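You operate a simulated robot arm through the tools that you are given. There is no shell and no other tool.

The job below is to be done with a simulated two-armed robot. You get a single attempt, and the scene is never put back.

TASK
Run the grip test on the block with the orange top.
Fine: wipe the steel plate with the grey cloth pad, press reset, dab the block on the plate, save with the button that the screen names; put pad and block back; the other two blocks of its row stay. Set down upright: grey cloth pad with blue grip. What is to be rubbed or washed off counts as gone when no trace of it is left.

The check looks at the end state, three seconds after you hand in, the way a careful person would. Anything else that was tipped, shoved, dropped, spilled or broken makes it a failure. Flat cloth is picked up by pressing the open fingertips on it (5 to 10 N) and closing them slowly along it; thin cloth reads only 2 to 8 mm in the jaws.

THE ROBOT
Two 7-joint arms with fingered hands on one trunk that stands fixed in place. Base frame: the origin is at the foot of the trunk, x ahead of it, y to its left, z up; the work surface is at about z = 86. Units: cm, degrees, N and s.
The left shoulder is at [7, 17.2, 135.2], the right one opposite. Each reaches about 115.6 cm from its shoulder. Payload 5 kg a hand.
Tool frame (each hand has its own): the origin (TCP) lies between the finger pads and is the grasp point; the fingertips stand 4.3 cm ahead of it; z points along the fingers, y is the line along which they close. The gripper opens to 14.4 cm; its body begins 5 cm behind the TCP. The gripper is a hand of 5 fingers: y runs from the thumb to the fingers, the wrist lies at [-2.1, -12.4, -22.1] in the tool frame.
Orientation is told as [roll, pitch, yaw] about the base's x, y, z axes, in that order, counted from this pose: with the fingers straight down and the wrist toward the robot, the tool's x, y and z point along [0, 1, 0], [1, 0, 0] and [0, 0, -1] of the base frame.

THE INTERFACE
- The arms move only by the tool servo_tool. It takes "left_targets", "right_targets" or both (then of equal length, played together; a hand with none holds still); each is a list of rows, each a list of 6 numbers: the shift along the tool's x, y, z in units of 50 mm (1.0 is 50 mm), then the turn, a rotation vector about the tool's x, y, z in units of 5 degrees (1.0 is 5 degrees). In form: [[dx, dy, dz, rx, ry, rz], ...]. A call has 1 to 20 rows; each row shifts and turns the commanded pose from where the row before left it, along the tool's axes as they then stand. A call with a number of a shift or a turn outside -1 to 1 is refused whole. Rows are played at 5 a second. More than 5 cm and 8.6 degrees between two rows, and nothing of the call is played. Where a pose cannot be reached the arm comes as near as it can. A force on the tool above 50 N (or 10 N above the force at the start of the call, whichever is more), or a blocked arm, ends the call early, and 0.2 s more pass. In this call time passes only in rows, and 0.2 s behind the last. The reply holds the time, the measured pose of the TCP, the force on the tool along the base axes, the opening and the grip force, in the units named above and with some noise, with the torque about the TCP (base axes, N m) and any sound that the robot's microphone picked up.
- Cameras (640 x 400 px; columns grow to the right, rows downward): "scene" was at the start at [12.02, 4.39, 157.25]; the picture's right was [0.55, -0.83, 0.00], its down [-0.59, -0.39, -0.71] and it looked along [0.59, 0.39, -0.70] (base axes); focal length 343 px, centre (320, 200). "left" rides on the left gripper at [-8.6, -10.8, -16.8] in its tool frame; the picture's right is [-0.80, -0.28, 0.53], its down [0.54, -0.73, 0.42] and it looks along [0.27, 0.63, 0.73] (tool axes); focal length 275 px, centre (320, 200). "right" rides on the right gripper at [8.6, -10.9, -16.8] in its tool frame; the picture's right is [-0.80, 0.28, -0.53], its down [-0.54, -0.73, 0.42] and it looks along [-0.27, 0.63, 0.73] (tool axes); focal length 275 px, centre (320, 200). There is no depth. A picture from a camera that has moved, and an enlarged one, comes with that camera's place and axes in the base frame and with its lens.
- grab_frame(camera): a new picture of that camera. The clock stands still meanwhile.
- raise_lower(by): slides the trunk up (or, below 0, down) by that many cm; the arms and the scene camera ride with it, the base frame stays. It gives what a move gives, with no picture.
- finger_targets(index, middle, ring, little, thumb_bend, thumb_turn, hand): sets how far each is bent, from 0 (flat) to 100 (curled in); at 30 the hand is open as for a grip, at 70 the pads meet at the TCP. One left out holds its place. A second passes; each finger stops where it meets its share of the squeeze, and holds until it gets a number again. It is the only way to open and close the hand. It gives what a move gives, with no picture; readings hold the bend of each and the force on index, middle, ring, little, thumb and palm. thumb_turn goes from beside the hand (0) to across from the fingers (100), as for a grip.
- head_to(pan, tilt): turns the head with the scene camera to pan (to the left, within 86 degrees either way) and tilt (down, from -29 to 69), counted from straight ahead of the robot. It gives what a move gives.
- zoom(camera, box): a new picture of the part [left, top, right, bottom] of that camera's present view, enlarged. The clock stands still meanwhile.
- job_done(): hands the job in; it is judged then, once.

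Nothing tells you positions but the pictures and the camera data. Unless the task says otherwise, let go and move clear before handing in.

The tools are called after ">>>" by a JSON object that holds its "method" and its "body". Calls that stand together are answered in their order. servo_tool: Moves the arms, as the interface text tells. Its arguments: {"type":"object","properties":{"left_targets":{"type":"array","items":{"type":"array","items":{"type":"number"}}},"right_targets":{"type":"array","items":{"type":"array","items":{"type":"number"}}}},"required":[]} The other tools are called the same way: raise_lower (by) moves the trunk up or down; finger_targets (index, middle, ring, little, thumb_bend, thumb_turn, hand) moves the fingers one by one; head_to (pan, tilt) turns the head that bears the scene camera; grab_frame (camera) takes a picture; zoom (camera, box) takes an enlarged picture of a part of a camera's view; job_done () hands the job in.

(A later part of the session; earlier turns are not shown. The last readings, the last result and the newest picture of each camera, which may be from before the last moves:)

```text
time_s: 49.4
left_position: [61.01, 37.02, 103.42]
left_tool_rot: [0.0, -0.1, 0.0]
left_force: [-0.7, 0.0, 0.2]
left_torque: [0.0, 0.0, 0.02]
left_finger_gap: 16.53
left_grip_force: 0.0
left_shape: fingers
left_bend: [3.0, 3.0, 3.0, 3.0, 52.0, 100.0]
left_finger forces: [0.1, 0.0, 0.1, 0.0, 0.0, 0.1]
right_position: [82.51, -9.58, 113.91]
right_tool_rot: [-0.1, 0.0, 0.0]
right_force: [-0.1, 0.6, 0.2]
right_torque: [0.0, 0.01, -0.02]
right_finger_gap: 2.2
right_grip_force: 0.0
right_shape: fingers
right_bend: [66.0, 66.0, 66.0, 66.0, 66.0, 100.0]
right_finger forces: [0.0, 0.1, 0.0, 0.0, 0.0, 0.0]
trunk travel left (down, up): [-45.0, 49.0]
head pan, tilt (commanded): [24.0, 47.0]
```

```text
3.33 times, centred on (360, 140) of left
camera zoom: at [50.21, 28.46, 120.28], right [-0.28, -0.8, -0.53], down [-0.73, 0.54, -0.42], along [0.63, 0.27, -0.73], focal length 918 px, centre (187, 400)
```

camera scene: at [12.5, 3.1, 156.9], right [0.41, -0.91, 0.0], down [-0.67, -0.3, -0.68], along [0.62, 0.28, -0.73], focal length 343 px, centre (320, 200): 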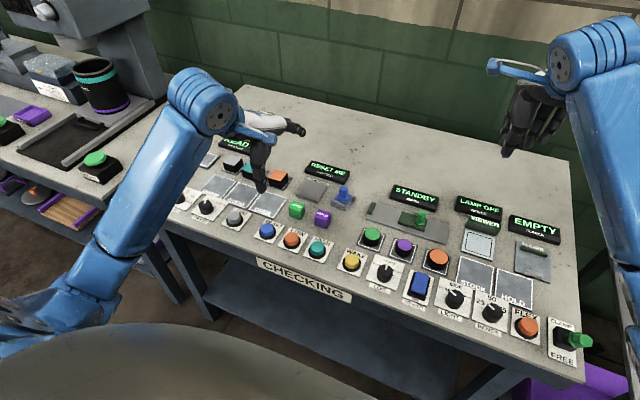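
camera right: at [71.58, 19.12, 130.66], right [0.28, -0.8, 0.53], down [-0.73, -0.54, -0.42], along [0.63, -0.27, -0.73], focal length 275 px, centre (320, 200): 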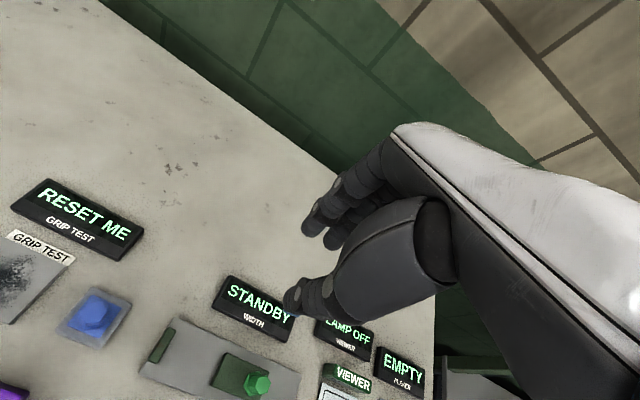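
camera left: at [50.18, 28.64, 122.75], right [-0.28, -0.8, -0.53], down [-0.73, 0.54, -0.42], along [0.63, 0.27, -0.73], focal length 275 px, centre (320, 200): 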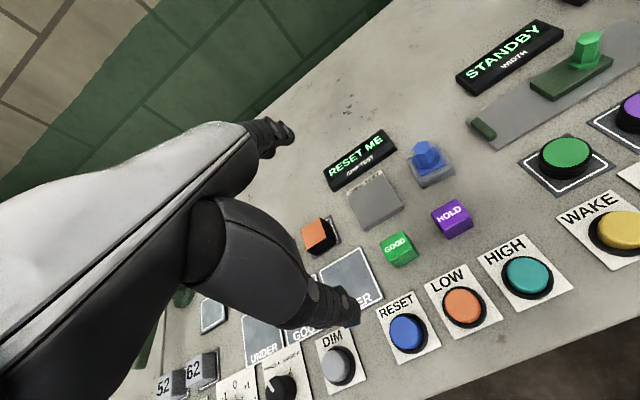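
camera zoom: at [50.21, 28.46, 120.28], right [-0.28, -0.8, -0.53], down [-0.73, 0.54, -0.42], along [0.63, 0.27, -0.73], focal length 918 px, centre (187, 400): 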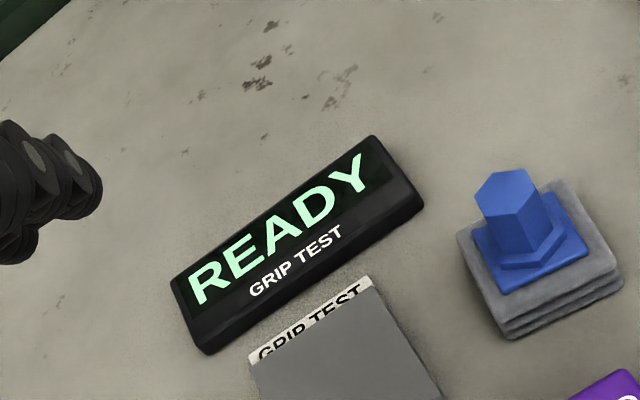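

The screen says READY. Next I shape the hand for the orange-topped block and move above it.

>>> {"method": "finger_targets", "body": {"hand": "left", "index": 52, "middle": 52, "ring": 3, "little": 3, "thumb_bend": 52}}

>>> {"method": "servo_tool", "body": {"left_targets": [[0.2, 0.5, 0, 0, 0, 0], [0.3, 0.5, 0, 0, 0, 0], [0.3, 0.5, 0, 0, 0, 0], [0.3, 0.5, 0, 0, 0, 0], [0.2, 0.5, 0, 0, 0, 0], [0, 0.1, 0.4, 0, 0, 0], [0, 0, 0.5, 0, 0, 0]]}}

>>> {"method": "zoom", "body": {"camera": "left", "box": [240, 160, 432, 340]}}

>>> {"method": "zoom", "body": {"camera": "scene", "box": [220, 100, 320, 200]}}

```text
time_s: 50.4
left_position: [61.05, 37.09, 103.48]
left_tool_rot: [0.0, 0.0, 0.0]
left_force: [0.2, 1.6, -0.1]
left_torque: [-0.03, 0.03, -0.02]
left_finger_gap: 7.1
left_grip_force: 0.1
left_shape: fingers
left_bend: [52.0, 52.0, 3.0, 3.0, 52.0, 100.0]
left_finger forces: [0.1, 0.1, 0.0, 0.0, 0.1, 0.0]
right_position: [82.56, -9.58, 114.02]
right_tool_rot: [0.0, 0.0, 0.0]
right_force: [0.0, 0.2, -0.4]
right_torque: [0.0, 0.01, 0.01]
right_finger_gap: 2.2
right_grip_force: 0.2
right_shape: fingers
right_bend: [66.0, 66.0, 66.0, 66.0, 66.0, 100.0]
right_finger forces: [0.0, 0.1, 0.0, 0.0, 0.0, 0.0]
trunk travel left (down, up): [-45.0, 49.0]
head pan, tilt (commanded): [24.0, 47.0]
```

```text
time_s: 52.0
left_position: [74.27, 43.6, 98.94]
left_tool_rot: [-0.1, 0.1, 0.1]
left_force: [0.9, 0.0, 0.8]
left_torque: [0.0, 0.06, 0.03]
left_finger_gap: 7.1
left_grip_force: 0.0
left_shape: fingers
left_bend: [52.0, 52.0, 3.0, 3.0, 52.0, 100.0]
left_finger forces: [0.0, 0.0, 0.1, 0.0, 0.0, 0.1]
right_position: [82.61, -9.55, 113.89]
right_tool_rot: [0.0, 0.0, 0.1]
right_force: [0.3, 0.6, 0.1]
right_torque: [0.02, 0.0, 0.02]
right_finger_gap: 2.19
right_grip_force: 0.1
right_shape: fingers
right_bend: [66.0, 66.0, 66.0, 66.0, 66.0, 100.0]
right_finger forces: [0.1, 0.0, 0.1, 0.1, 0.0, 0.0]
trunk travel left (down, up): [-45.0, 49.0]
head pan, tilt (commanded): [24.0, 47.0]
```

```text
2.22 times, centred on (336, 250) of left
camera zoom: at [63.32, 35.1, 115.7], right [-0.28, -0.8, -0.53], down [-0.73, 0.54, -0.42], along [0.63, 0.27, -0.73], focal length 612 px, centre (284, 89)
```

zoom: 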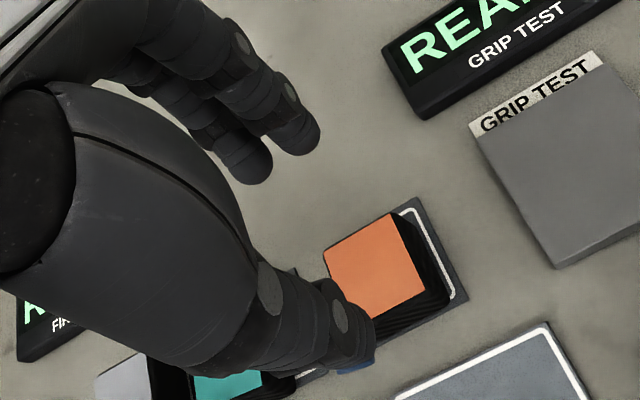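

```text
4.00 times, centred on (270, 150) of scene
camera zoom: at [12.53, 3.16, 156.9], right [0.41, -0.91, 0.0], down [-0.67, -0.3, -0.68], along [0.62, 0.28, -0.73], focal length 1372 px, centre (520, 400)
```

zoom: 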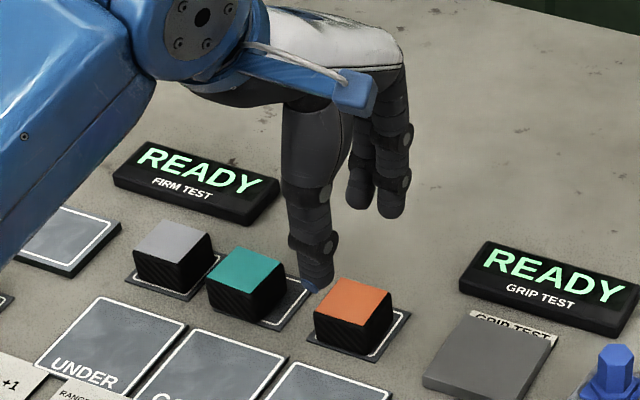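

The hand is centred over the orange block. I lower until the tips straddle it.

>>> {"method": "servo_tool", "body": {"left_targets": [[0, 0, 0.4, 0, 0, 0], [0, 0, 0.4, 0, 0, 0], [0, 0, 0.2, 0, 0, 0]]}}

>>> {"method": "zoom", "body": {"camera": "left", "box": [240, 160, 432, 340]}}

>>> {"method": "zoom", "body": {"camera": "scene", "box": [220, 100, 320, 200]}}

```text
time_s: 52.8
left_position: [74.04, 43.71, 93.78]
left_tool_rot: [-0.1, 0.0, 0.0]
left_force: [-0.7, 0.2, 0.1]
left_torque: [-0.03, 0.01, -0.02]
left_finger_gap: 7.08
left_grip_force: 0.1
left_shape: fingers
left_bend: [52.0, 52.0, 3.0, 3.0, 52.0, 100.0]
left_finger forces: [0.0, 0.0, 0.1, 0.0, 0.1, 0.1]
right_position: [82.57, -9.48, 113.91]
right_tool_rot: [-0.1, 0.1, 0.0]
right_force: [0.2, -1.2, -0.1]
right_torque: [-0.02, -0.03, 0.03]
right_finger_gap: 2.16
right_grip_force: 0.2
right_shape: fingers
right_bend: [66.0, 66.0, 66.0, 66.0, 66.0, 100.0]
right_finger forces: [0.0, 0.1, 0.0, 0.0, 0.0, 0.0]
trunk travel left (down, up): [-45.0, 49.0]
head pan, tilt (commanded): [24.0, 47.0]
```

```text
2.22 times, centred on (336, 250) of left
camera zoom: at [63.24, 35.08, 110.66], right [-0.28, -0.8, -0.53], down [-0.73, 0.54, -0.42], along [0.63, 0.27, -0.73], focal length 612 px, centre (284, 89)
```

zoom: 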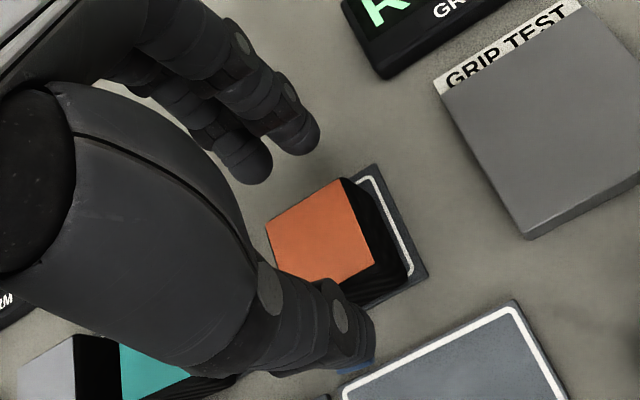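

```text
4.00 times, centred on (270, 150) of scene
camera zoom: at [12.49, 3.1, 156.9], right [0.41, -0.91, 0.0], down [-0.67, -0.3, -0.68], along [0.62, 0.28, -0.73], focal length 1372 px, centre (520, 400)
```

zoom: 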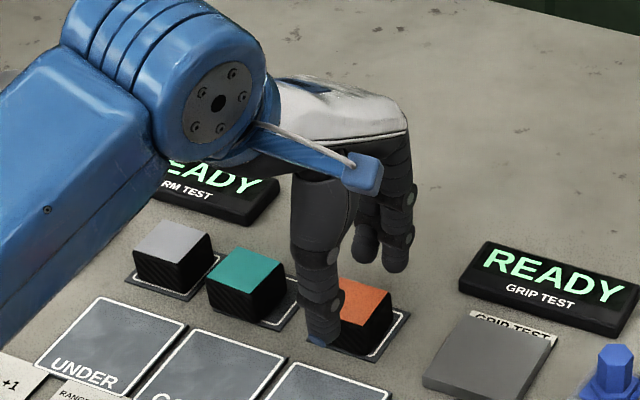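

Alignment is good. I go down another 1.7 cm and close lightly.

>>> {"method": "servo_tool", "body": {"left_targets": [[0, 0, 0.14, 0, 0, 0], [0, 0, 0.14, 0, 0, 0], [0, 0, 0.08, 0, 0, 0]]}}

>>> {"method": "finger_targets", "body": {"hand": "left", "index": 58, "middle": 58, "thumb_bend": 58}}

>>> {"method": "zoom", "body": {"camera": "left", "box": [240, 160, 432, 340]}}

>>> {"method": "zoom", "body": {"camera": "scene", "box": [250, 130, 320, 200]}}

```text
time_s: 53.6
left_position: [74.1, 43.74, 92.12]
left_tool_rot: [-0.1, 0.0, -0.1]
left_force: [0.5, -0.4, 0.3]
left_torque: [0.0, 0.02, 0.02]
left_finger_gap: 7.12
left_grip_force: 0.1
left_shape: fingers
left_bend: [52.0, 52.0, 3.0, 3.0, 52.0, 100.0]
left_finger forces: [0.0, 0.0, 0.0, 0.1, 0.1, 0.0]
right_position: [82.56, -9.69, 113.92]
right_tool_rot: [0.0, 0.1, 0.1]
right_force: [0.1, -0.3, 0.1]
right_torque: [0.02, 0.0, 0.01]
right_finger_gap: 2.18
right_grip_force: 0.1
right_shape: fingers
right_bend: [66.0, 66.0, 66.0, 66.0, 66.0, 100.0]
right_finger forces: [0.1, 0.0, 0.0, 0.1, 0.0, 0.0]
trunk travel left (down, up): [-45.0, 49.0]
head pan, tilt (commanded): [24.0, 47.0]
```

```text
time_s: 54.6
left_position: [74.05, 43.68, 92.11]
left_tool_rot: [-0.1, 0.0, 0.0]
left_force: [-1.2, -1.3, -0.2]
left_torque: [0.0, 0.0, 0.01]
left_finger_gap: 5.42
left_grip_force: 0.5
left_shape: fingers
left_bend: [57.0, 57.0, 3.0, 3.0, 57.0, 100.0]
left_finger forces: [0.0, 0.0, 0.1, 0.0, 0.4, 0.0]
right_position: [82.47, -9.62, 113.95]
right_tool_rot: [0.0, 0.1, 0.0]
right_force: [-0.2, 0.2, -0.6]
right_torque: [-0.02, -0.02, -0.02]
right_finger_gap: 2.19
right_grip_force: 0.1
right_shape: fingers
right_bend: [66.0, 66.0, 66.0, 66.0, 66.0, 100.0]
right_finger forces: [0.0, 0.0, 0.0, 0.0, 0.0, 0.0]
trunk travel left (down, up): [-45.0, 49.0]
head pan, tilt (commanded): [24.0, 47.0]
```

```text
2.22 times, centred on (336, 250) of left
camera zoom: at [63.26, 35.08, 108.99], right [-0.28, -0.8, -0.53], down [-0.73, 0.54, -0.42], along [0.63, 0.27, -0.73], focal length 612 px, centre (284, 89)
```

zoom: 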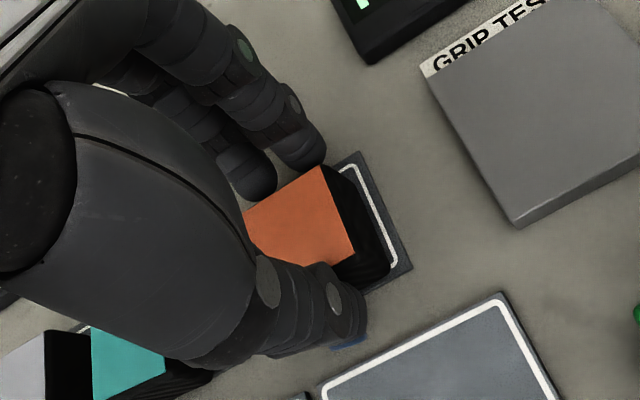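

```text
5.71 times, centred on (285, 165) of scene
camera zoom: at [12.5, 3.11, 156.9], right [0.41, -0.91, 0.0], down [-0.67, -0.3, -0.68], along [0.62, 0.28, -0.73], focal length 1961 px, centre (520, 400)
```

zoom: 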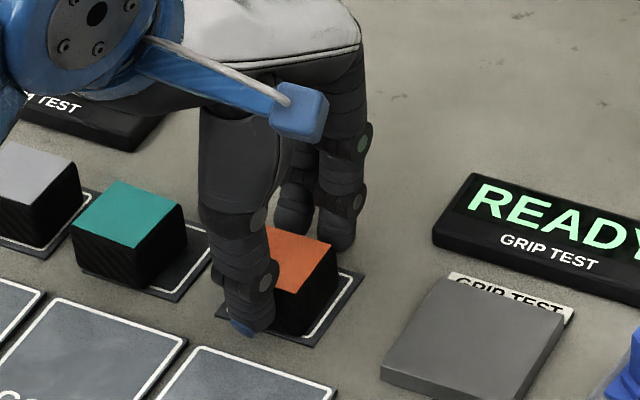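

The thumb is just at the near face. I close index and middle onto the far face, then squeeze with all three.

>>> {"method": "finger_targets", "body": {"hand": "left", "index": 66, "middle": 66, "thumb_bend": 62}}

>>> {"method": "zoom", "body": {"camera": "left", "box": [240, 160, 432, 340]}}

>>> {"method": "zoom", "body": {"camera": "scene", "box": [250, 130, 320, 200]}}

```text
time_s: 55.6
left_position: [74.1, 43.8, 92.07]
left_tool_rot: [0.0, 0.0, 0.0]
left_force: [0.2, 0.0, 0.9]
left_torque: [0.03, 0.0, 0.0]
left_finger_gap: 4.66
left_grip_force: 9.1
left_shape: fingers
left_bend: [62.0, 63.0, 3.0, 3.0, 57.0, 100.0]
left_finger forces: [4.3, 5.0, 0.1, 0.0, 8.7, 0.1]
right_position: [82.51, -9.58, 113.83]
right_tool_rot: [0.0, 0.0, 0.0]
right_force: [0.2, 0.1, -0.1]
right_torque: [0.02, 0.0, 0.02]
right_finger_gap: 2.19
right_grip_force: 0.0
right_shape: fingers
right_bend: [66.0, 66.0, 66.0, 66.0, 66.0, 100.0]
right_finger forces: [0.0, 0.0, 0.0, 0.1, 0.1, 0.1]
trunk travel left (down, up): [-45.0, 49.0]
head pan, tilt (commanded): [24.0, 47.0]
```

```text
2.22 times, centred on (336, 250) of left
camera zoom: at [63.26, 35.08, 108.99], right [-0.28, -0.8, -0.53], down [-0.73, 0.54, -0.42], along [0.63, 0.27, -0.73], focal length 612 px, centre (284, 89)
```

zoom: 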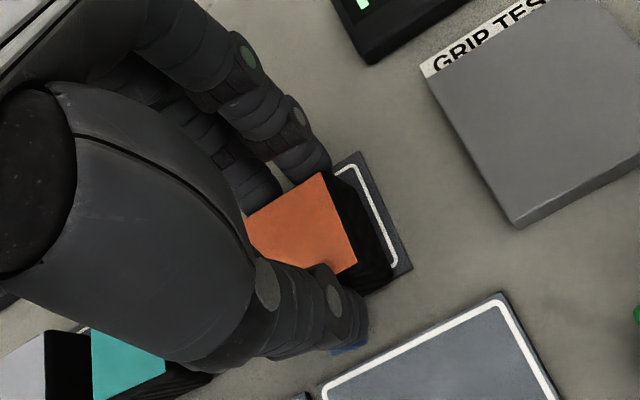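

```text
5.71 times, centred on (285, 165) of scene
camera zoom: at [12.5, 3.11, 156.9], right [0.41, -0.91, 0.0], down [-0.67, -0.3, -0.68], along [0.62, 0.28, -0.73], focal length 1961 px, centre (520, 400)
```

zoom: 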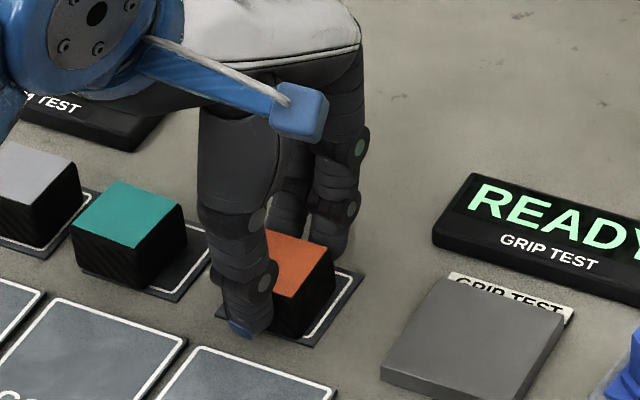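

Grip is 9 N. I lift and check the block is level.

>>> {"method": "servo_tool", "body": {"left_targets": [[0, 0, -0.1, 0, 0, 0], [0, 0, -0.2, 0, 0, 0], [0, 0, -0.3, 0, 0, 0], [0, 0, -0.4, 0, 0, 0]]}}

>>> {"method": "zoom", "body": {"camera": "left", "box": [240, 160, 432, 340]}}

>>> {"method": "zoom", "body": {"camera": "scene", "box": [250, 120, 330, 200]}}

```text
time_s: 56.6
left_position: [74.15, 43.67, 97.12]
left_tool_rot: [0.0, 0.1, 0.0]
left_force: [0.4, -0.1, -1.7]
left_torque: [-0.01, -0.03, -0.02]
left_finger_gap: 4.67
left_grip_force: 8.6
left_shape: fingers
left_bend: [62.0, 63.0, 3.0, 3.0, 57.0, 100.0]
left_finger forces: [4.3, 4.5, 0.0, 0.0, 8.9, 0.0]
right_position: [82.6, -9.59, 113.91]
right_tool_rot: [0.0, 0.0, 0.0]
right_force: [-0.6, -0.1, 0.3]
right_torque: [0.02, -0.01, 0.0]
right_finger_gap: 2.19
right_grip_force: 0.1
right_shape: fingers
right_bend: [66.0, 66.0, 66.0, 66.0, 66.0, 100.0]
right_finger forces: [0.0, 0.0, 0.1, 0.0, 0.0, 0.1]
trunk travel left (down, up): [-45.0, 49.0]
head pan, tilt (commanded): [24.0, 47.0]
```

```text
2.22 times, centred on (336, 250) of left
camera zoom: at [63.24, 35.07, 113.97], right [-0.28, -0.8, -0.53], down [-0.73, 0.54, -0.42], along [0.63, 0.27, -0.73], focal length 612 px, centre (284, 89)
```

zoom: 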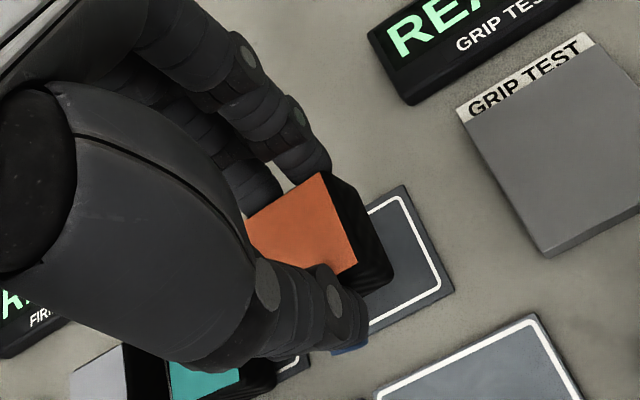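

```text
5.00 times, centred on (290, 160) of scene
camera zoom: at [12.48, 3.09, 156.9], right [0.41, -0.91, 0.0], down [-0.67, -0.3, -0.68], along [0.62, 0.28, -0.73], focal length 1716 px, centre (470, 400)
```

zoom: 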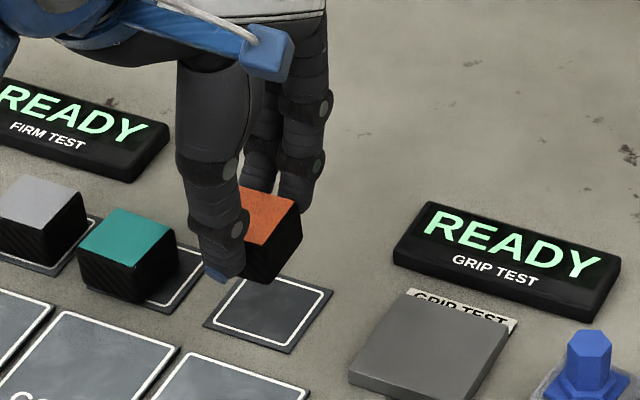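

The block is held level. I move it over the plate and lower it to dab.

>>> {"method": "servo_tool", "body": {"left_targets": [[-0.3, 0.05, 0, 0, 0, 0], [-0.5, 0.05, 0, 0, 0, 0], [-0.5, 0.05, 0, 0, 0, 0], [-0.5, 0.03, 0, 0, 0, 0], [-0.26, 0, 0, 0, 0, 0], [0, 0, 0.3, 0, 0, 0], [0, 0, 0.3, 0, 0, 0], [0, 0, 0.1, 0, 0, 0]]}}

>>> {"method": "zoom", "body": {"camera": "left", "box": [240, 160, 432, 340]}}

>>> {"method": "zoom", "body": {"camera": "scene", "box": [270, 120, 350, 200]}}

```text
time_s: 58.4
left_position: [75.06, 33.31, 93.7]
left_tool_rot: [0.0, 0.0, -0.1]
left_force: [0.5, 0.3, -1.2]
left_torque: [0.02, 0.01, 0.01]
left_finger_gap: 4.65
left_grip_force: 8.8
left_shape: fingers
left_bend: [62.0, 63.0, 3.0, 3.0, 57.0, 100.0]
left_finger forces: [4.4, 4.5, 0.0, 0.0, 8.9, 0.0]
right_position: [82.54, -9.58, 113.89]
right_tool_rot: [0.0, 0.0, 0.0]
right_force: [-0.6, 0.3, -0.1]
right_torque: [-0.02, 0.01, 0.01]
right_finger_gap: 2.2
right_grip_force: 0.0
right_shape: fingers
right_bend: [66.0, 66.0, 66.0, 66.0, 66.0, 100.0]
right_finger forces: [0.1, 0.1, 0.1, 0.0, 0.1, 0.0]
trunk travel left (down, up): [-45.0, 49.0]
head pan, tilt (commanded): [24.0, 47.0]
```

```text
2.22 times, centred on (336, 250) of left
camera zoom: at [64.13, 24.73, 110.38], right [-0.28, -0.8, -0.53], down [-0.73, 0.54, -0.42], along [0.63, 0.27, -0.73], focal length 612 px, centre (284, 89)
```

zoom: 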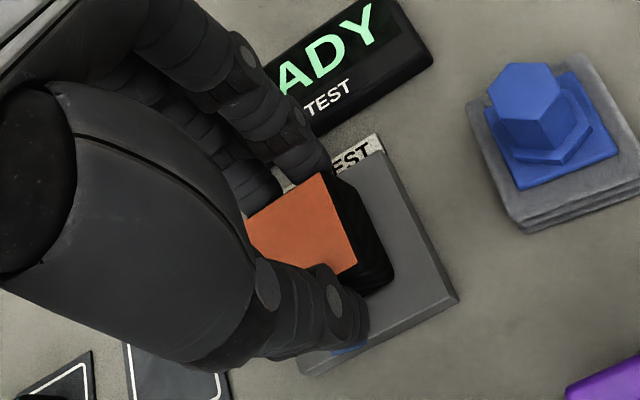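

```text
5.00 times, centred on (310, 160) of scene
camera zoom: at [12.5, 3.11, 156.9], right [0.41, -0.91, 0.0], down [-0.67, -0.3, -0.68], along [0.62, 0.28, -0.73], focal length 1716 px, centre (370, 400)
```

zoom: 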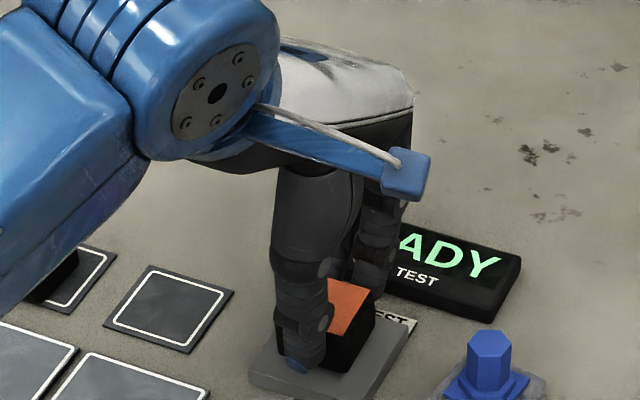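

The block is just above the plate. I lower in small steps until it touches with a few newtons.

>>> {"method": "servo_tool", "body": {"left_targets": [[0, 0, 0.06, 0, 0, 0], [0, 0, 0.05, 0, 0, 0]]}}

>>> {"method": "servo_tool", "body": {"left_targets": [[0, 0, 0.04, 0, 0, 0]]}}

>>> {"method": "servo_tool", "body": {"left_targets": [[0, 0, 0.03, 0, 0, 0]]}}

```text
time_s: 59.0
left_position: [74.9, 33.42, 93.18]
left_tool_rot: [0.1, -0.2, 0.0]
left_force: [1.0, -0.3, 2.0]
left_torque: [-0.03, 0.08, -0.02]
left_finger_gap: 4.66
left_grip_force: 9.3
left_shape: fingers
left_bend: [62.0, 63.0, 3.0, 3.0, 57.0, 100.0]
left_finger forces: [4.6, 4.9, 0.0, 0.1, 8.7, 0.1]
right_position: [82.41, -9.67, 113.75]
right_tool_rot: [0.0, 0.0, 0.0]
right_force: [-0.5, 0.3, -1.0]
right_torque: [-0.01, 0.01, 0.01]
right_finger_gap: 2.16
right_grip_force: 0.0
right_shape: fingers
right_bend: [66.0, 66.0, 66.0, 66.0, 66.0, 100.0]
right_finger forces: [0.1, 0.1, 0.0, 0.0, 0.1, 0.1]
trunk travel left (down, up): [-45.0, 49.0]
head pan, tilt (commanded): [24.0, 47.0]
```

```text
time_s: 59.4
left_position: [74.95, 33.25, 92.98]
left_tool_rot: [-0.1, -0.2, 0.0]
left_force: [1.4, -0.1, 8.6]
left_torque: [-0.01, 0.09, 0.0]
left_finger_gap: 4.63
left_grip_force: 10.2
left_shape: fingers
left_bend: [62.0, 63.0, 3.0, 3.0, 57.0, 100.0]
left_finger forces: [5.2, 5.8, 0.0, 0.0, 8.8, 0.1]
right_position: [82.53, -9.65, 113.96]
right_tool_rot: [0.1, 0.0, 0.1]
right_force: [0.8, -0.3, 0.0]
right_torque: [0.03, -0.01, 0.03]
right_finger_gap: 2.2
right_grip_force: 0.1
right_shape: fingers
right_bend: [66.0, 66.0, 66.0, 66.0, 66.0, 100.0]
right_finger forces: [0.0, 0.1, 0.0, 0.0, 0.0, 0.0]
trunk travel left (down, up): [-45.0, 49.0]
head pan, tilt (commanded): [24.0, 47.0]
```

```text
time_s: 59.8
left_position: [74.97, 33.34, 92.95]
left_tool_rot: [0.0, -0.2, 0.0]
left_force: [3.4, -0.6, 14.8]
left_torque: [0.07, 0.03, -0.01]
left_finger_gap: 4.64
left_grip_force: 11.3
left_shape: fingers
left_bend: [62.0, 63.0, 3.0, 3.0, 57.0, 100.0]
left_finger forces: [6.0, 6.6, 0.1, 0.1, 8.9, 0.0]
right_position: [82.26, -9.73, 114.0]
right_tool_rot: [-0.1, 0.0, 0.0]
right_force: [-0.2, -0.1, -0.9]
right_torque: [0.0, 0.0, -0.02]
right_finger_gap: 2.19
right_grip_force: 0.1
right_shape: fingers
right_bend: [66.0, 66.0, 66.0, 66.0, 66.0, 100.0]
right_finger forces: [0.0, 0.1, 0.0, 0.0, 0.1, 0.0]
trunk travel left (down, up): [-45.0, 49.0]
head pan, tilt (commanded): [24.0, 47.0]
```

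The block is pressed firmly on the plate (about 15 N). I ease back up and read the screen.

>>> {"method": "servo_tool", "body": {"left_targets": [[0, 0, -0.04, 0, 0, 0], [0, 0, -0.06, 0, 0, 0], [0, 0, -0.2, 0, 0, 0], [0, 0, -0.4, 0, 0, 0], [0, 0, -0.2, 0, 0, 0]]}}

>>> {"method": "zoom", "body": {"camera": "scene", "box": [260, 120, 380, 220]}}

>>> {"method": "grab_frame", "body": {"camera": "left"}}

```text
time_s: 61.0
left_position: [75.07, 33.36, 97.21]
left_tool_rot: [0.0, 0.2, -0.1]
left_force: [-0.1, 0.1, 0.0]
left_torque: [0.03, -0.03, -0.02]
left_finger_gap: 4.65
left_grip_force: 8.4
left_shape: fingers
left_bend: [62.0, 63.0, 3.0, 3.0, 57.0, 100.0]
left_finger forces: [4.4, 4.5, 0.0, 0.0, 8.8, 0.1]
right_position: [82.52, -9.52, 113.85]
right_tool_rot: [0.1, -0.1, 0.0]
right_force: [0.5, 0.1, -0.6]
right_torque: [0.0, 0.0, 0.0]
right_finger_gap: 2.2
right_grip_force: 0.1
right_shape: fingers
right_bend: [66.0, 66.0, 66.0, 66.0, 66.0, 100.0]
right_finger forces: [0.0, 0.0, 0.1, 0.0, 0.0, 0.0]
trunk travel left (down, up): [-45.0, 49.0]
head pan, tilt (commanded): [24.0, 47.0]
```

```text
4.00 times, centred on (320, 170) of scene
camera zoom: at [12.51, 3.12, 156.89], right [0.41, -0.91, 0.0], down [-0.67, -0.3, -0.68], along [0.62, 0.28, -0.73], focal length 1372 px, centre (320, 320)
```

zoom: 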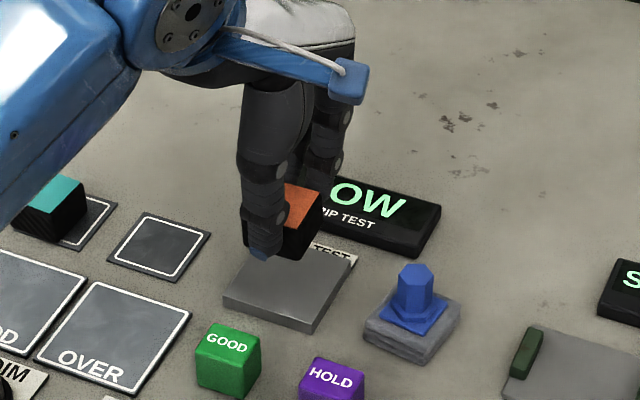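

```text
taken
camera left: at [64.15, 24.8, 114.01], right [-0.28, -0.8, -0.53], down [-0.73, 0.54, -0.42], along [0.63, 0.27, -0.73], focal length 275 px, centre (320, 200)
```

left: 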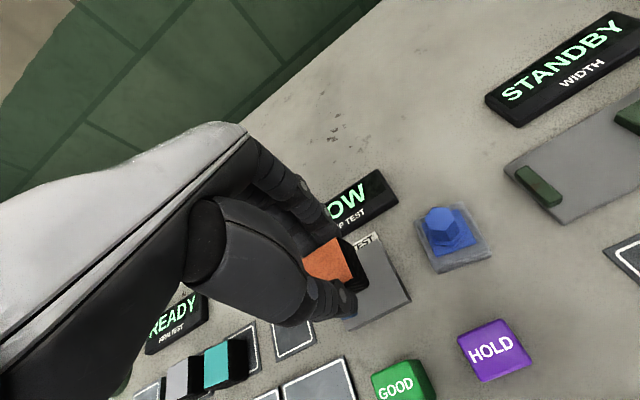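

The screen appears to read LOW (partly hidden). I take the block back to its tray, a touch further from the robot to undo the small slip toward the thumb.

>>> {"method": "servo_tool", "body": {"left_targets": [[0.4, -0.03, 0, 0, 0, 0], [0.5, -0.03, 0, 0, 0, 0], [0.5, -0.03, 0, 0, 0, 0], [0.4, 0, 0, 0, 0, 0], [0.26, 0, 0, 0, 0, 0], [0, 0, 0.2, 0, 0, 0]]}}

>>> {"method": "zoom", "body": {"camera": "scene", "box": [250, 110, 350, 200]}}

>>> {"method": "zoom", "body": {"camera": "left", "box": [240, 160, 432, 340]}}

```text
time_s: 62.4
left_position: [74.55, 43.61, 96.19]
left_tool_rot: [0.0, 0.0, 0.1]
left_force: [0.4, -0.7, -0.1]
left_torque: [0.0, -0.05, -0.05]
left_finger_gap: 4.68
left_grip_force: 8.6
left_shape: fingers
left_bend: [62.0, 63.0, 3.0, 3.0, 57.0, 100.0]
left_finger forces: [4.4, 4.5, 0.0, 0.0, 8.7, 0.0]
right_position: [82.5, -9.66, 113.87]
right_tool_rot: [0.0, 0.0, 0.0]
right_force: [-0.5, 0.6, -0.8]
right_torque: [-0.01, 0.0, -0.03]
right_finger_gap: 2.21
right_grip_force: 0.1
right_shape: fingers
right_bend: [66.0, 66.0, 66.0, 66.0, 66.0, 100.0]
right_finger forces: [0.0, 0.0, 0.0, 0.1, 0.1, 0.0]
trunk travel left (down, up): [-45.0, 49.0]
head pan, tilt (commanded): [24.0, 47.0]
```

```text
4.44 times, centred on (300, 155) of scene
camera zoom: at [12.53, 3.11, 156.9], right [0.41, -0.91, 0.0], down [-0.67, -0.3, -0.68], along [0.62, 0.28, -0.73], focal length 1525 px, centre (409, 400)
```

zoom: 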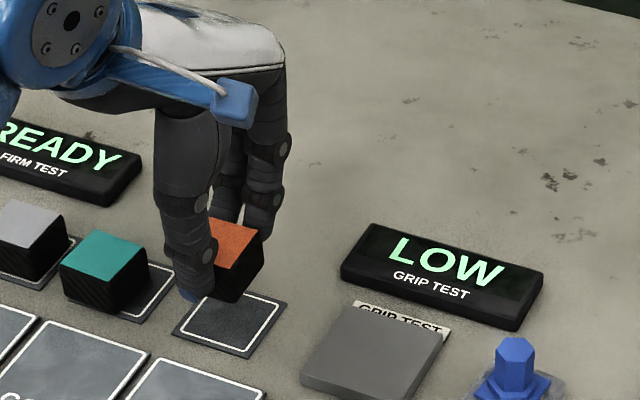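

```text
2.22 times, centred on (336, 250) of left
camera zoom: at [63.71, 35.07, 113.01], right [-0.28, -0.8, -0.53], down [-0.73, 0.54, -0.42], along [0.63, 0.27, -0.73], focal length 612 px, centre (284, 89)
```

zoom: 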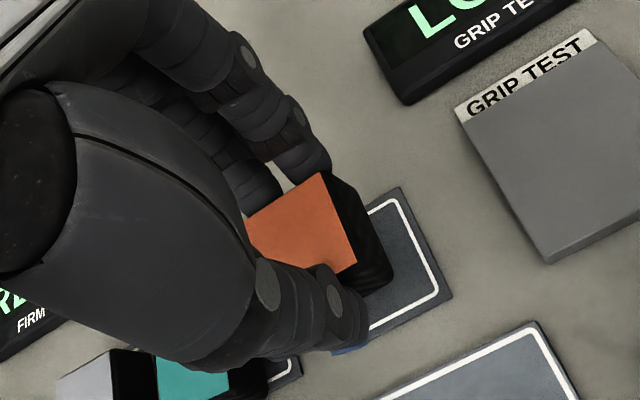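

The screen clearly says LOW. I lower the block onto its tray.

>>> {"method": "servo_tool", "body": {"left_targets": [[0, 0, 0.25, 0, 0, 0], [0, 0, 0.25, 0, 0, 0], [0, 0, 0.12, 0, 0, 0]]}}

>>> {"method": "zoom", "body": {"camera": "scene", "box": [250, 130, 320, 200]}}

>>> {"method": "zoom", "body": {"camera": "left", "box": [240, 160, 432, 340]}}

```text
time_s: 63.2
left_position: [74.4, 43.62, 93.16]
left_tool_rot: [0.0, 0.0, 0.0]
left_force: [0.5, -0.5, -0.5]
left_torque: [-0.02, -0.01, 0.0]
left_finger_gap: 4.67
left_grip_force: 9.2
left_shape: fingers
left_bend: [62.0, 63.0, 3.0, 3.0, 57.0, 100.0]
left_finger forces: [4.4, 4.5, 0.1, 0.0, 8.9, 0.1]
right_position: [82.46, -9.62, 113.85]
right_tool_rot: [0.0, 0.0, 0.0]
right_force: [-0.2, -0.5, -0.1]
right_torque: [0.0, -0.01, 0.03]
right_finger_gap: 2.18
right_grip_force: 0.1
right_shape: fingers
right_bend: [66.0, 66.0, 66.0, 66.0, 66.0, 100.0]
right_finger forces: [0.1, 0.0, 0.0, 0.0, 0.0, 0.0]
trunk travel left (down, up): [-45.0, 49.0]
head pan, tilt (commanded): [24.0, 47.0]
```

```text
5.71 times, centred on (285, 165) of scene
camera zoom: at [12.5, 3.11, 156.9], right [0.41, -0.91, 0.0], down [-0.67, -0.3, -0.68], along [0.62, 0.28, -0.73], focal length 1961 px, centre (520, 400)
```

zoom: 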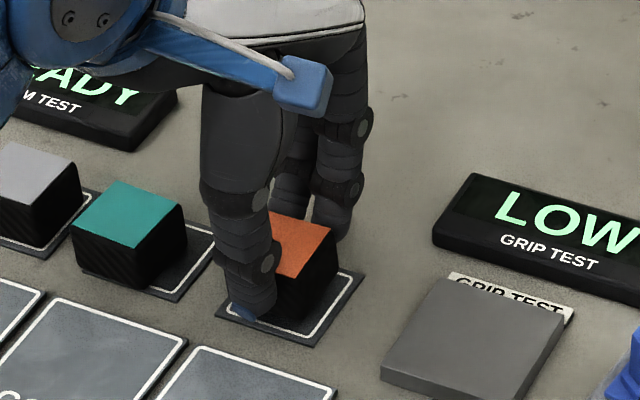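

```text
2.22 times, centred on (336, 250) of left
camera zoom: at [63.67, 35.05, 109.94], right [-0.28, -0.8, -0.53], down [-0.73, 0.54, -0.42], along [0.63, 0.27, -0.73], focal length 612 px, centre (284, 89)
```

zoom: 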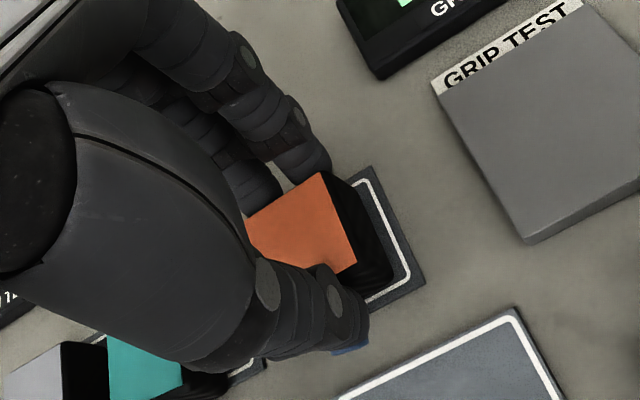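

It will land inside the tray outline. I lower the final millimetres feeling for contact.

>>> {"method": "servo_tool", "body": {"left_targets": [[0, 0, 0.06, 0, 0, 0], [0, 0, 0.04, 0, 0, 0]]}}

>>> {"method": "servo_tool", "body": {"left_targets": [[0, 0, 0.03, 0, 0, 0]]}}

>>> {"method": "servo_tool", "body": {"left_targets": [[0, 0, 0.02, 0, 0, 0]]}}

```text
time_s: 63.8
left_position: [74.7, 43.58, 92.7]
left_tool_rot: [0.0, 0.0, 0.0]
left_force: [0.2, -0.5, -0.6]
left_torque: [0.0, -0.01, 0.01]
left_finger_gap: 4.66
left_grip_force: 8.6
left_shape: fingers
left_bend: [62.0, 63.0, 3.0, 3.0, 57.0, 100.0]
left_finger forces: [4.4, 4.5, 0.0, 0.0, 8.8, 0.1]
right_position: [82.51, -9.57, 113.91]
right_tool_rot: [0.1, 0.0, 0.0]
right_force: [-0.9, 0.0, -0.5]
right_torque: [-0.02, -0.01, 0.02]
right_finger_gap: 2.18
right_grip_force: 0.1
right_shape: fingers
right_bend: [66.0, 66.0, 66.0, 66.0, 66.0, 100.0]
right_finger forces: [0.1, 0.0, 0.1, 0.0, 0.0, 0.0]
trunk travel left (down, up): [-45.0, 49.0]
head pan, tilt (commanded): [24.0, 47.0]
```

```text
time_s: 64.2
left_position: [74.45, 43.6, 92.54]
left_tool_rot: [0.0, 0.0, 0.0]
left_force: [0.4, -0.3, -0.5]
left_torque: [0.04, 0.01, 0.0]
left_finger_gap: 4.67
left_grip_force: 8.3
left_shape: fingers
left_bend: [62.0, 63.0, 3.0, 3.0, 57.0, 100.0]
left_finger forces: [4.4, 4.5, 0.0, 0.1, 8.8, 0.0]
right_position: [82.58, -9.58, 114.02]
right_tool_rot: [-0.1, 0.1, 0.0]
right_force: [0.0, -0.8, 0.6]
right_torque: [0.01, 0.0, -0.02]
right_finger_gap: 2.21
right_grip_force: 0.1
right_shape: fingers
right_bend: [66.0, 66.0, 66.0, 66.0, 66.0, 100.0]
right_finger forces: [0.0, 0.0, 0.0, 0.1, 0.1, 0.0]
trunk travel left (down, up): [-45.0, 49.0]
head pan, tilt (commanded): [24.0, 47.0]
```

```text
time_s: 64.6
left_position: [74.58, 43.61, 92.39]
left_tool_rot: [0.1, 0.0, 0.1]
left_force: [0.3, 0.0, 0.2]
left_torque: [-0.03, -0.02, 0.02]
left_finger_gap: 4.67
left_grip_force: 9.0
left_shape: fingers
left_bend: [62.0, 63.0, 3.0, 3.0, 57.0, 100.0]
left_finger forces: [4.4, 4.4, 0.0, 0.1, 8.6, 0.0]
right_position: [82.59, -9.57, 113.9]
right_tool_rot: [-0.1, 0.0, -0.1]
right_force: [-0.6, -0.1, 0.8]
right_torque: [0.03, 0.01, 0.02]
right_finger_gap: 2.18
right_grip_force: 0.1
right_shape: fingers
right_bend: [66.0, 66.0, 66.0, 66.0, 66.0, 100.0]
right_finger forces: [0.1, 0.1, 0.0, 0.0, 0.0, 0.1]
trunk travel left (down, up): [-45.0, 49.0]
head pan, tilt (commanded): [24.0, 47.0]
```

>>> {"method": "servo_tool", "body": {"left_targets": [[0, 0, 0.02, 0, 0, 0]]}}

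>>> {"method": "servo_tool", "body": {"left_targets": [[0, 0, 0.02, 0, 0, 0]]}}

>>> {"method": "servo_tool", "body": {"left_targets": [[0, 0, 0.02, 0, 0, 0]]}}

```text
time_s: 65.0
left_position: [74.54, 43.6, 92.28]
left_tool_rot: [-0.1, 0.0, -0.1]
left_force: [0.5, -0.5, -0.1]
left_torque: [-0.02, 0.0, -0.03]
left_finger_gap: 4.67
left_grip_force: 8.7
left_shape: fingers
left_bend: [62.0, 63.0, 3.0, 3.0, 57.0, 100.0]
left_finger forces: [4.4, 4.5, 0.0, 0.1, 8.8, 0.0]
right_position: [82.53, -9.62, 113.89]
right_tool_rot: [0.1, 0.0, 0.1]
right_force: [-0.7, 0.7, -1.4]
right_torque: [0.0, -0.03, 0.0]
right_finger_gap: 2.2
right_grip_force: 0.0
right_shape: fingers
right_bend: [66.0, 66.0, 66.0, 66.0, 66.0, 100.0]
right_finger forces: [0.0, 0.0, 0.0, 0.0, 0.0, 0.1]
trunk travel left (down, up): [-45.0, 49.0]
head pan, tilt (commanded): [24.0, 47.0]
```

```text
time_s: 65.4
left_position: [74.56, 43.72, 92.35]
left_tool_rot: [0.0, 0.0, 0.0]
left_force: [-0.3, 0.5, -0.1]
left_torque: [-0.04, -0.01, 0.0]
left_finger_gap: 4.65
left_grip_force: 8.6
left_shape: fingers
left_bend: [62.0, 63.0, 3.0, 3.0, 57.0, 100.0]
left_finger forces: [4.4, 4.5, 0.1, 0.1, 8.9, 0.0]
right_position: [82.49, -9.49, 113.81]
right_tool_rot: [0.1, 0.0, 0.0]
right_force: [-0.2, 0.1, -0.2]
right_torque: [0.03, -0.01, -0.02]
right_finger_gap: 2.21
right_grip_force: 0.1
right_shape: fingers
right_bend: [66.0, 66.0, 66.0, 66.0, 66.0, 100.0]
right_finger forces: [0.1, 0.0, 0.0, 0.1, 0.0, 0.0]
trunk travel left (down, up): [-45.0, 49.0]
head pan, tilt (commanded): [24.0, 47.0]
```

```text
time_s: 65.8
left_position: [74.62, 43.61, 92.06]
left_tool_rot: [0.0, -0.1, 0.0]
left_force: [0.1, -0.7, 1.7]
left_torque: [-0.02, 0.0, -0.02]
left_finger_gap: 4.67
left_grip_force: 8.7
left_shape: fingers
left_bend: [62.0, 63.0, 3.0, 3.0, 57.0, 100.0]
left_finger forces: [4.3, 4.6, 0.0, 0.0, 8.7, 0.1]
right_position: [82.43, -9.62, 113.84]
right_tool_rot: [0.0, 0.0, 0.0]
right_force: [-0.3, 0.1, 0.1]
right_torque: [0.0, 0.03, -0.03]
right_finger_gap: 2.2
right_grip_force: 0.1
right_shape: fingers
right_bend: [66.0, 66.0, 66.0, 66.0, 66.0, 100.0]
right_finger forces: [0.1, 0.0, 0.0, 0.1, 0.0, 0.1]
trunk travel left (down, up): [-45.0, 49.0]
head pan, tilt (commanded): [24.0, 47.0]
```

Contact felt at z=92.06. I release and check.

>>> {"method": "finger_targets", "body": {"hand": "left", "index": 58, "middle": 58, "thumb_bend": 54}}

>>> {"method": "finger_targets", "body": {"hand": "left", "index": 50, "middle": 50, "thumb_bend": 48}}

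>>> {"method": "zoom", "body": {"camera": "left", "box": [240, 160, 432, 340]}}

>>> {"method": "zoom", "body": {"camera": "scene", "box": [250, 130, 320, 200]}}

```text
time_s: 66.8
left_position: [74.64, 43.65, 92.17]
left_tool_rot: [-0.1, -0.1, 0.0]
left_force: [-0.4, 0.0, -0.5]
left_torque: [0.01, 0.01, -0.01]
left_finger_gap: 5.77
left_grip_force: 0.0
left_shape: fingers
left_bend: [57.0, 57.0, 3.0, 3.0, 54.0, 100.0]
left_finger forces: [0.0, 0.1, 0.0, 0.0, 0.0, 0.0]
right_position: [82.47, -9.52, 113.86]
right_tool_rot: [0.0, 0.0, -0.1]
right_force: [0.2, -0.4, 0.2]
right_torque: [0.0, 0.01, 0.0]
right_finger_gap: 2.18
right_grip_force: 0.1
right_shape: fingers
right_bend: [66.0, 66.0, 66.0, 66.0, 66.0, 100.0]
right_finger forces: [0.1, 0.0, 0.0, 0.1, 0.0, 0.1]
trunk travel left (down, up): [-45.0, 49.0]
head pan, tilt (commanded): [24.0, 47.0]
```

```text
time_s: 67.8
left_position: [74.44, 43.59, 92.16]
left_tool_rot: [0.0, 0.0, 0.0]
left_force: [-0.4, 0.5, 0.3]
left_torque: [0.0, 0.02, 0.0]
left_finger_gap: 8.14
left_grip_force: 0.2
left_shape: fingers
left_bend: [50.0, 50.0, 3.0, 3.0, 48.0, 100.0]
left_finger forces: [0.1, 0.0, 0.0, 0.0, 0.0, 0.0]
right_position: [82.51, -9.44, 113.78]
right_tool_rot: [-0.1, 0.0, 0.0]
right_force: [-0.2, 0.3, 0.7]
right_torque: [0.0, -0.01, 0.0]
right_finger_gap: 2.2
right_grip_force: 0.1
right_shape: fingers
right_bend: [66.0, 66.0, 66.0, 66.0, 66.0, 100.0]
right_finger forces: [0.0, 0.0, 0.0, 0.0, 0.0, 0.0]
trunk travel left (down, up): [-45.0, 49.0]
head pan, tilt (commanded): [24.0, 47.0]
```

```text
2.22 times, centred on (336, 250) of left
camera zoom: at [63.7, 35.08, 108.9], right [-0.28, -0.8, -0.53], down [-0.73, 0.54, -0.42], along [0.63, 0.27, -0.73], focal length 612 px, centre (284, 89)
```

zoom: 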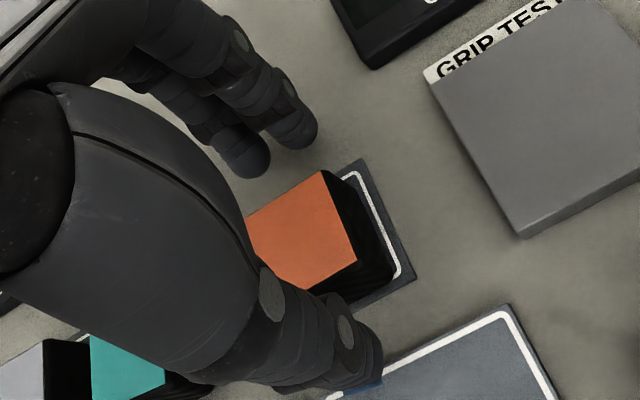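

```text
5.71 times, centred on (285, 165) of scene
camera zoom: at [12.5, 3.11, 156.9], right [0.41, -0.91, 0.0], down [-0.67, -0.3, -0.68], along [0.62, 0.28, -0.73], focal length 1961 px, centre (520, 400)
```

zoom: 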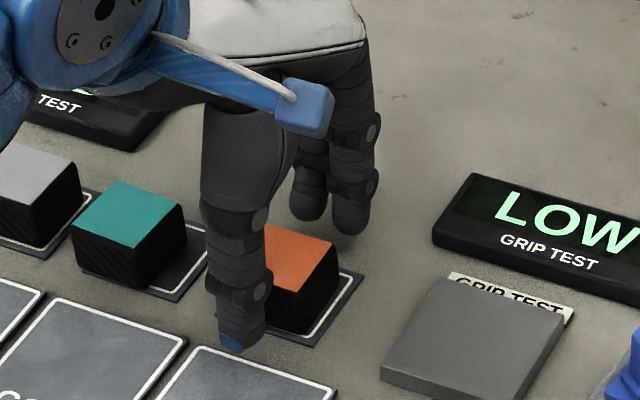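

The block rests on its tray. I rise, flatten the fingers again, and move the thumb over the LOW button.

>>> {"method": "servo_tool", "body": {"left_targets": [[0, 0, -0.2, 0, 0, 0], [0, 0, -0.5, 0, 0, 0], [0, 0, -0.7, 0, 0, 0], [0, 0, -0.7, 0, 0, 0], [0, 0, -0.4, 0, 0, 0]]}}

>>> {"method": "finger_targets", "body": {"hand": "left", "index": 3, "middle": 3, "ring": 3, "little": 3, "thumb_bend": 52}}

>>> {"method": "servo_tool", "body": {"left_targets": [[-0.5, -0.5, 0, 0, 0, 0], [-0.5, -0.5, 0, 0, 0, 0], [-0.5, -0.5, 0, 0, 0, 0], [-0.5, -0.5, 0, 0, 0, 0], [-0.5, -0.5, 0, 0, 0, 0], [-0.17, -0.18, 0, 0, 0, 0]]}}

>>> {"method": "zoom", "body": {"camera": "scene", "box": [230, 140, 350, 260]}}

>>> {"method": "grab_frame", "body": {"camera": "left"}}

```text
time_s: 69.0
left_position: [74.57, 43.81, 104.53]
left_tool_rot: [0.1, 0.0, 0.0]
left_force: [0.2, -0.8, 0.0]
left_torque: [-0.01, -0.02, 0.0]
left_finger_gap: 8.14
left_grip_force: 0.2
left_shape: fingers
left_bend: [50.0, 50.0, 3.0, 3.0, 48.0, 100.0]
left_finger forces: [0.1, 0.0, 0.1, 0.0, 0.1, 0.0]
right_position: [82.47, -9.63, 113.85]
right_tool_rot: [-0.1, 0.0, 0.0]
right_force: [-1.1, -0.5, -0.1]
right_torque: [0.0, 0.03, -0.02]
right_finger_gap: 2.19
right_grip_force: 0.1
right_shape: fingers
right_bend: [66.0, 66.0, 66.0, 66.0, 66.0, 100.0]
right_finger forces: [0.0, 0.0, 0.0, 0.1, 0.0, 0.0]
trunk travel left (down, up): [-45.0, 49.0]
head pan, tilt (commanded): [24.0, 47.0]
```

```text
time_s: 70.0
left_position: [74.58, 43.68, 104.51]
left_tool_rot: [0.0, 0.0, 0.0]
left_force: [0.0, -0.2, -0.6]
left_torque: [0.03, -0.02, 0.02]
left_finger_gap: 16.58
left_grip_force: 0.0
left_shape: fingers
left_bend: [3.0, 3.0, 3.0, 3.0, 52.0, 100.0]
left_finger forces: [0.0, 0.0, 0.0, 0.1, 0.1, 0.0]
right_position: [82.49, -9.68, 113.92]
right_tool_rot: [-0.1, 0.1, 0.0]
right_force: [0.0, -0.6, 0.3]
right_torque: [-0.06, -0.02, 0.02]
right_finger_gap: 2.2
right_grip_force: 0.1
right_shape: fingers
right_bend: [66.0, 66.0, 66.0, 66.0, 66.0, 100.0]
right_finger forces: [0.1, 0.1, 0.0, 0.1, 0.1, 0.0]
trunk travel left (down, up): [-45.0, 49.0]
head pan, tilt (commanded): [24.0, 47.0]
```

```text
time_s: 71.4
left_position: [61.2, 30.41, 104.55]
left_tool_rot: [0.0, 0.0, 0.0]
left_force: [-0.3, -0.1, 0.9]
left_torque: [0.0, 0.02, 0.01]
left_finger_gap: 16.59
left_grip_force: 0.1
left_shape: fingers
left_bend: [3.0, 3.0, 3.0, 3.0, 52.0, 100.0]
left_finger forces: [0.0, 0.1, 0.0, 0.1, 0.0, 0.1]
right_position: [82.52, -9.61, 113.78]
right_tool_rot: [0.0, -0.1, 0.0]
right_force: [-0.6, -0.5, -0.2]
right_torque: [-0.01, 0.01, 0.01]
right_finger_gap: 2.2
right_grip_force: 0.1
right_shape: fingers
right_bend: [66.0, 66.0, 66.0, 66.0, 66.0, 100.0]
right_finger forces: [0.1, 0.1, 0.0, 0.0, 0.0, 0.0]
trunk travel left (down, up): [-45.0, 49.0]
head pan, tilt (commanded): [24.0, 47.0]
```

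```text
3.33 times, centred on (290, 200) of scene
camera zoom: at [12.51, 3.11, 156.9], right [0.41, -0.91, 0.0], down [-0.67, -0.3, -0.68], along [0.62, 0.28, -0.73], focal length 1144 px, centre (420, 200)
```

zoom: 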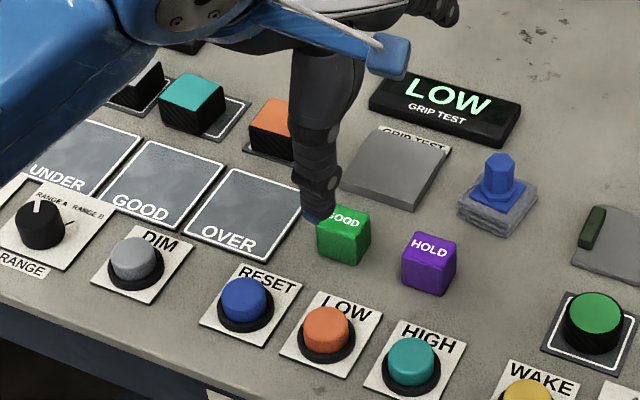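

```text
taken
camera left: at [50.32, 21.78, 121.38], right [-0.28, -0.8, -0.53], down [-0.73, 0.54, -0.42], along [0.63, 0.27, -0.73], focal length 275 px, centre (320, 200)
```

left: 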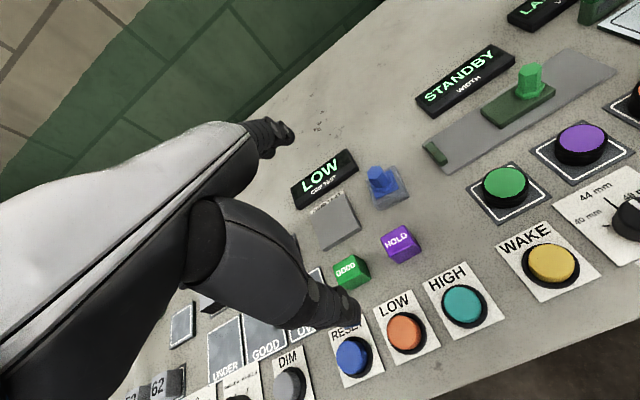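

The thumb is lined up over LOW and the hand body will stay well above the GOOD cube. I descend.

>>> {"method": "servo_tool", "body": {"left_targets": [[-0.02, 0, 0.5, 0, 0, 0], [0, 0, 0.6, 0, 0, 0], [0, 0, 0.5, 0, 0, 0], [0, 0, 0.25, 0, 0, 0]]}}

>>> {"method": "zoom", "body": {"camera": "scene", "box": [250, 170, 330, 250]}}

>>> {"method": "zoom", "body": {"camera": "left", "box": [240, 220, 432, 400]}}

```text
time_s: 72.4
left_position: [61.09, 30.22, 95.24]
left_tool_rot: [-0.1, 0.0, -0.1]
left_force: [-0.8, -0.2, -0.2]
left_torque: [-0.01, -0.02, -0.02]
left_finger_gap: 16.6
left_grip_force: 0.1
left_shape: fingers
left_bend: [3.0, 3.0, 3.0, 3.0, 52.0, 100.0]
left_finger forces: [0.0, 0.0, 0.0, 0.0, 0.0, 0.0]
right_position: [82.44, -9.61, 113.9]
right_tool_rot: [0.0, 0.0, 0.0]
right_force: [0.0, -0.4, -0.2]
right_torque: [-0.01, -0.01, -0.01]
right_finger_gap: 2.2
right_grip_force: 0.0
right_shape: fingers
right_bend: [66.0, 66.0, 66.0, 66.0, 66.0, 100.0]
right_finger forces: [0.1, 0.1, 0.0, 0.0, 0.0, 0.0]
trunk travel left (down, up): [-45.0, 49.0]
head pan, tilt (commanded): [24.0, 47.0]
```

```text
5.00 times, centred on (290, 210) of scene
camera zoom: at [12.5, 3.11, 156.9], right [0.41, -0.91, 0.0], down [-0.67, -0.3, -0.68], along [0.62, 0.28, -0.73], focal length 1716 px, centre (470, 150)
```

zoom: 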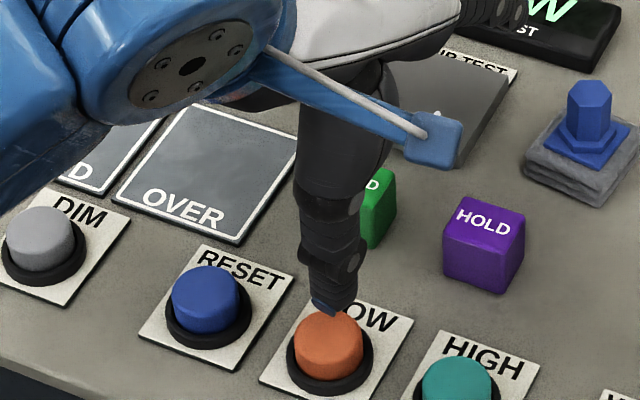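

```text
2.22 times, centred on (336, 310) of left
camera zoom: at [50.33, 21.58, 112.11], right [-0.28, -0.8, -0.53], down [-0.73, 0.54, -0.42], along [0.63, 0.27, -0.73], focal length 612 px, centre (284, -44)
```

zoom: 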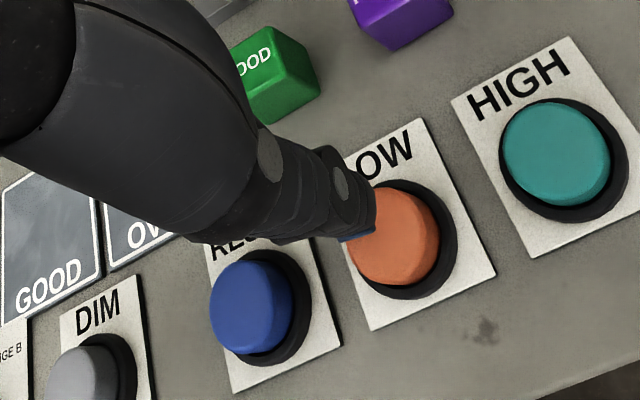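

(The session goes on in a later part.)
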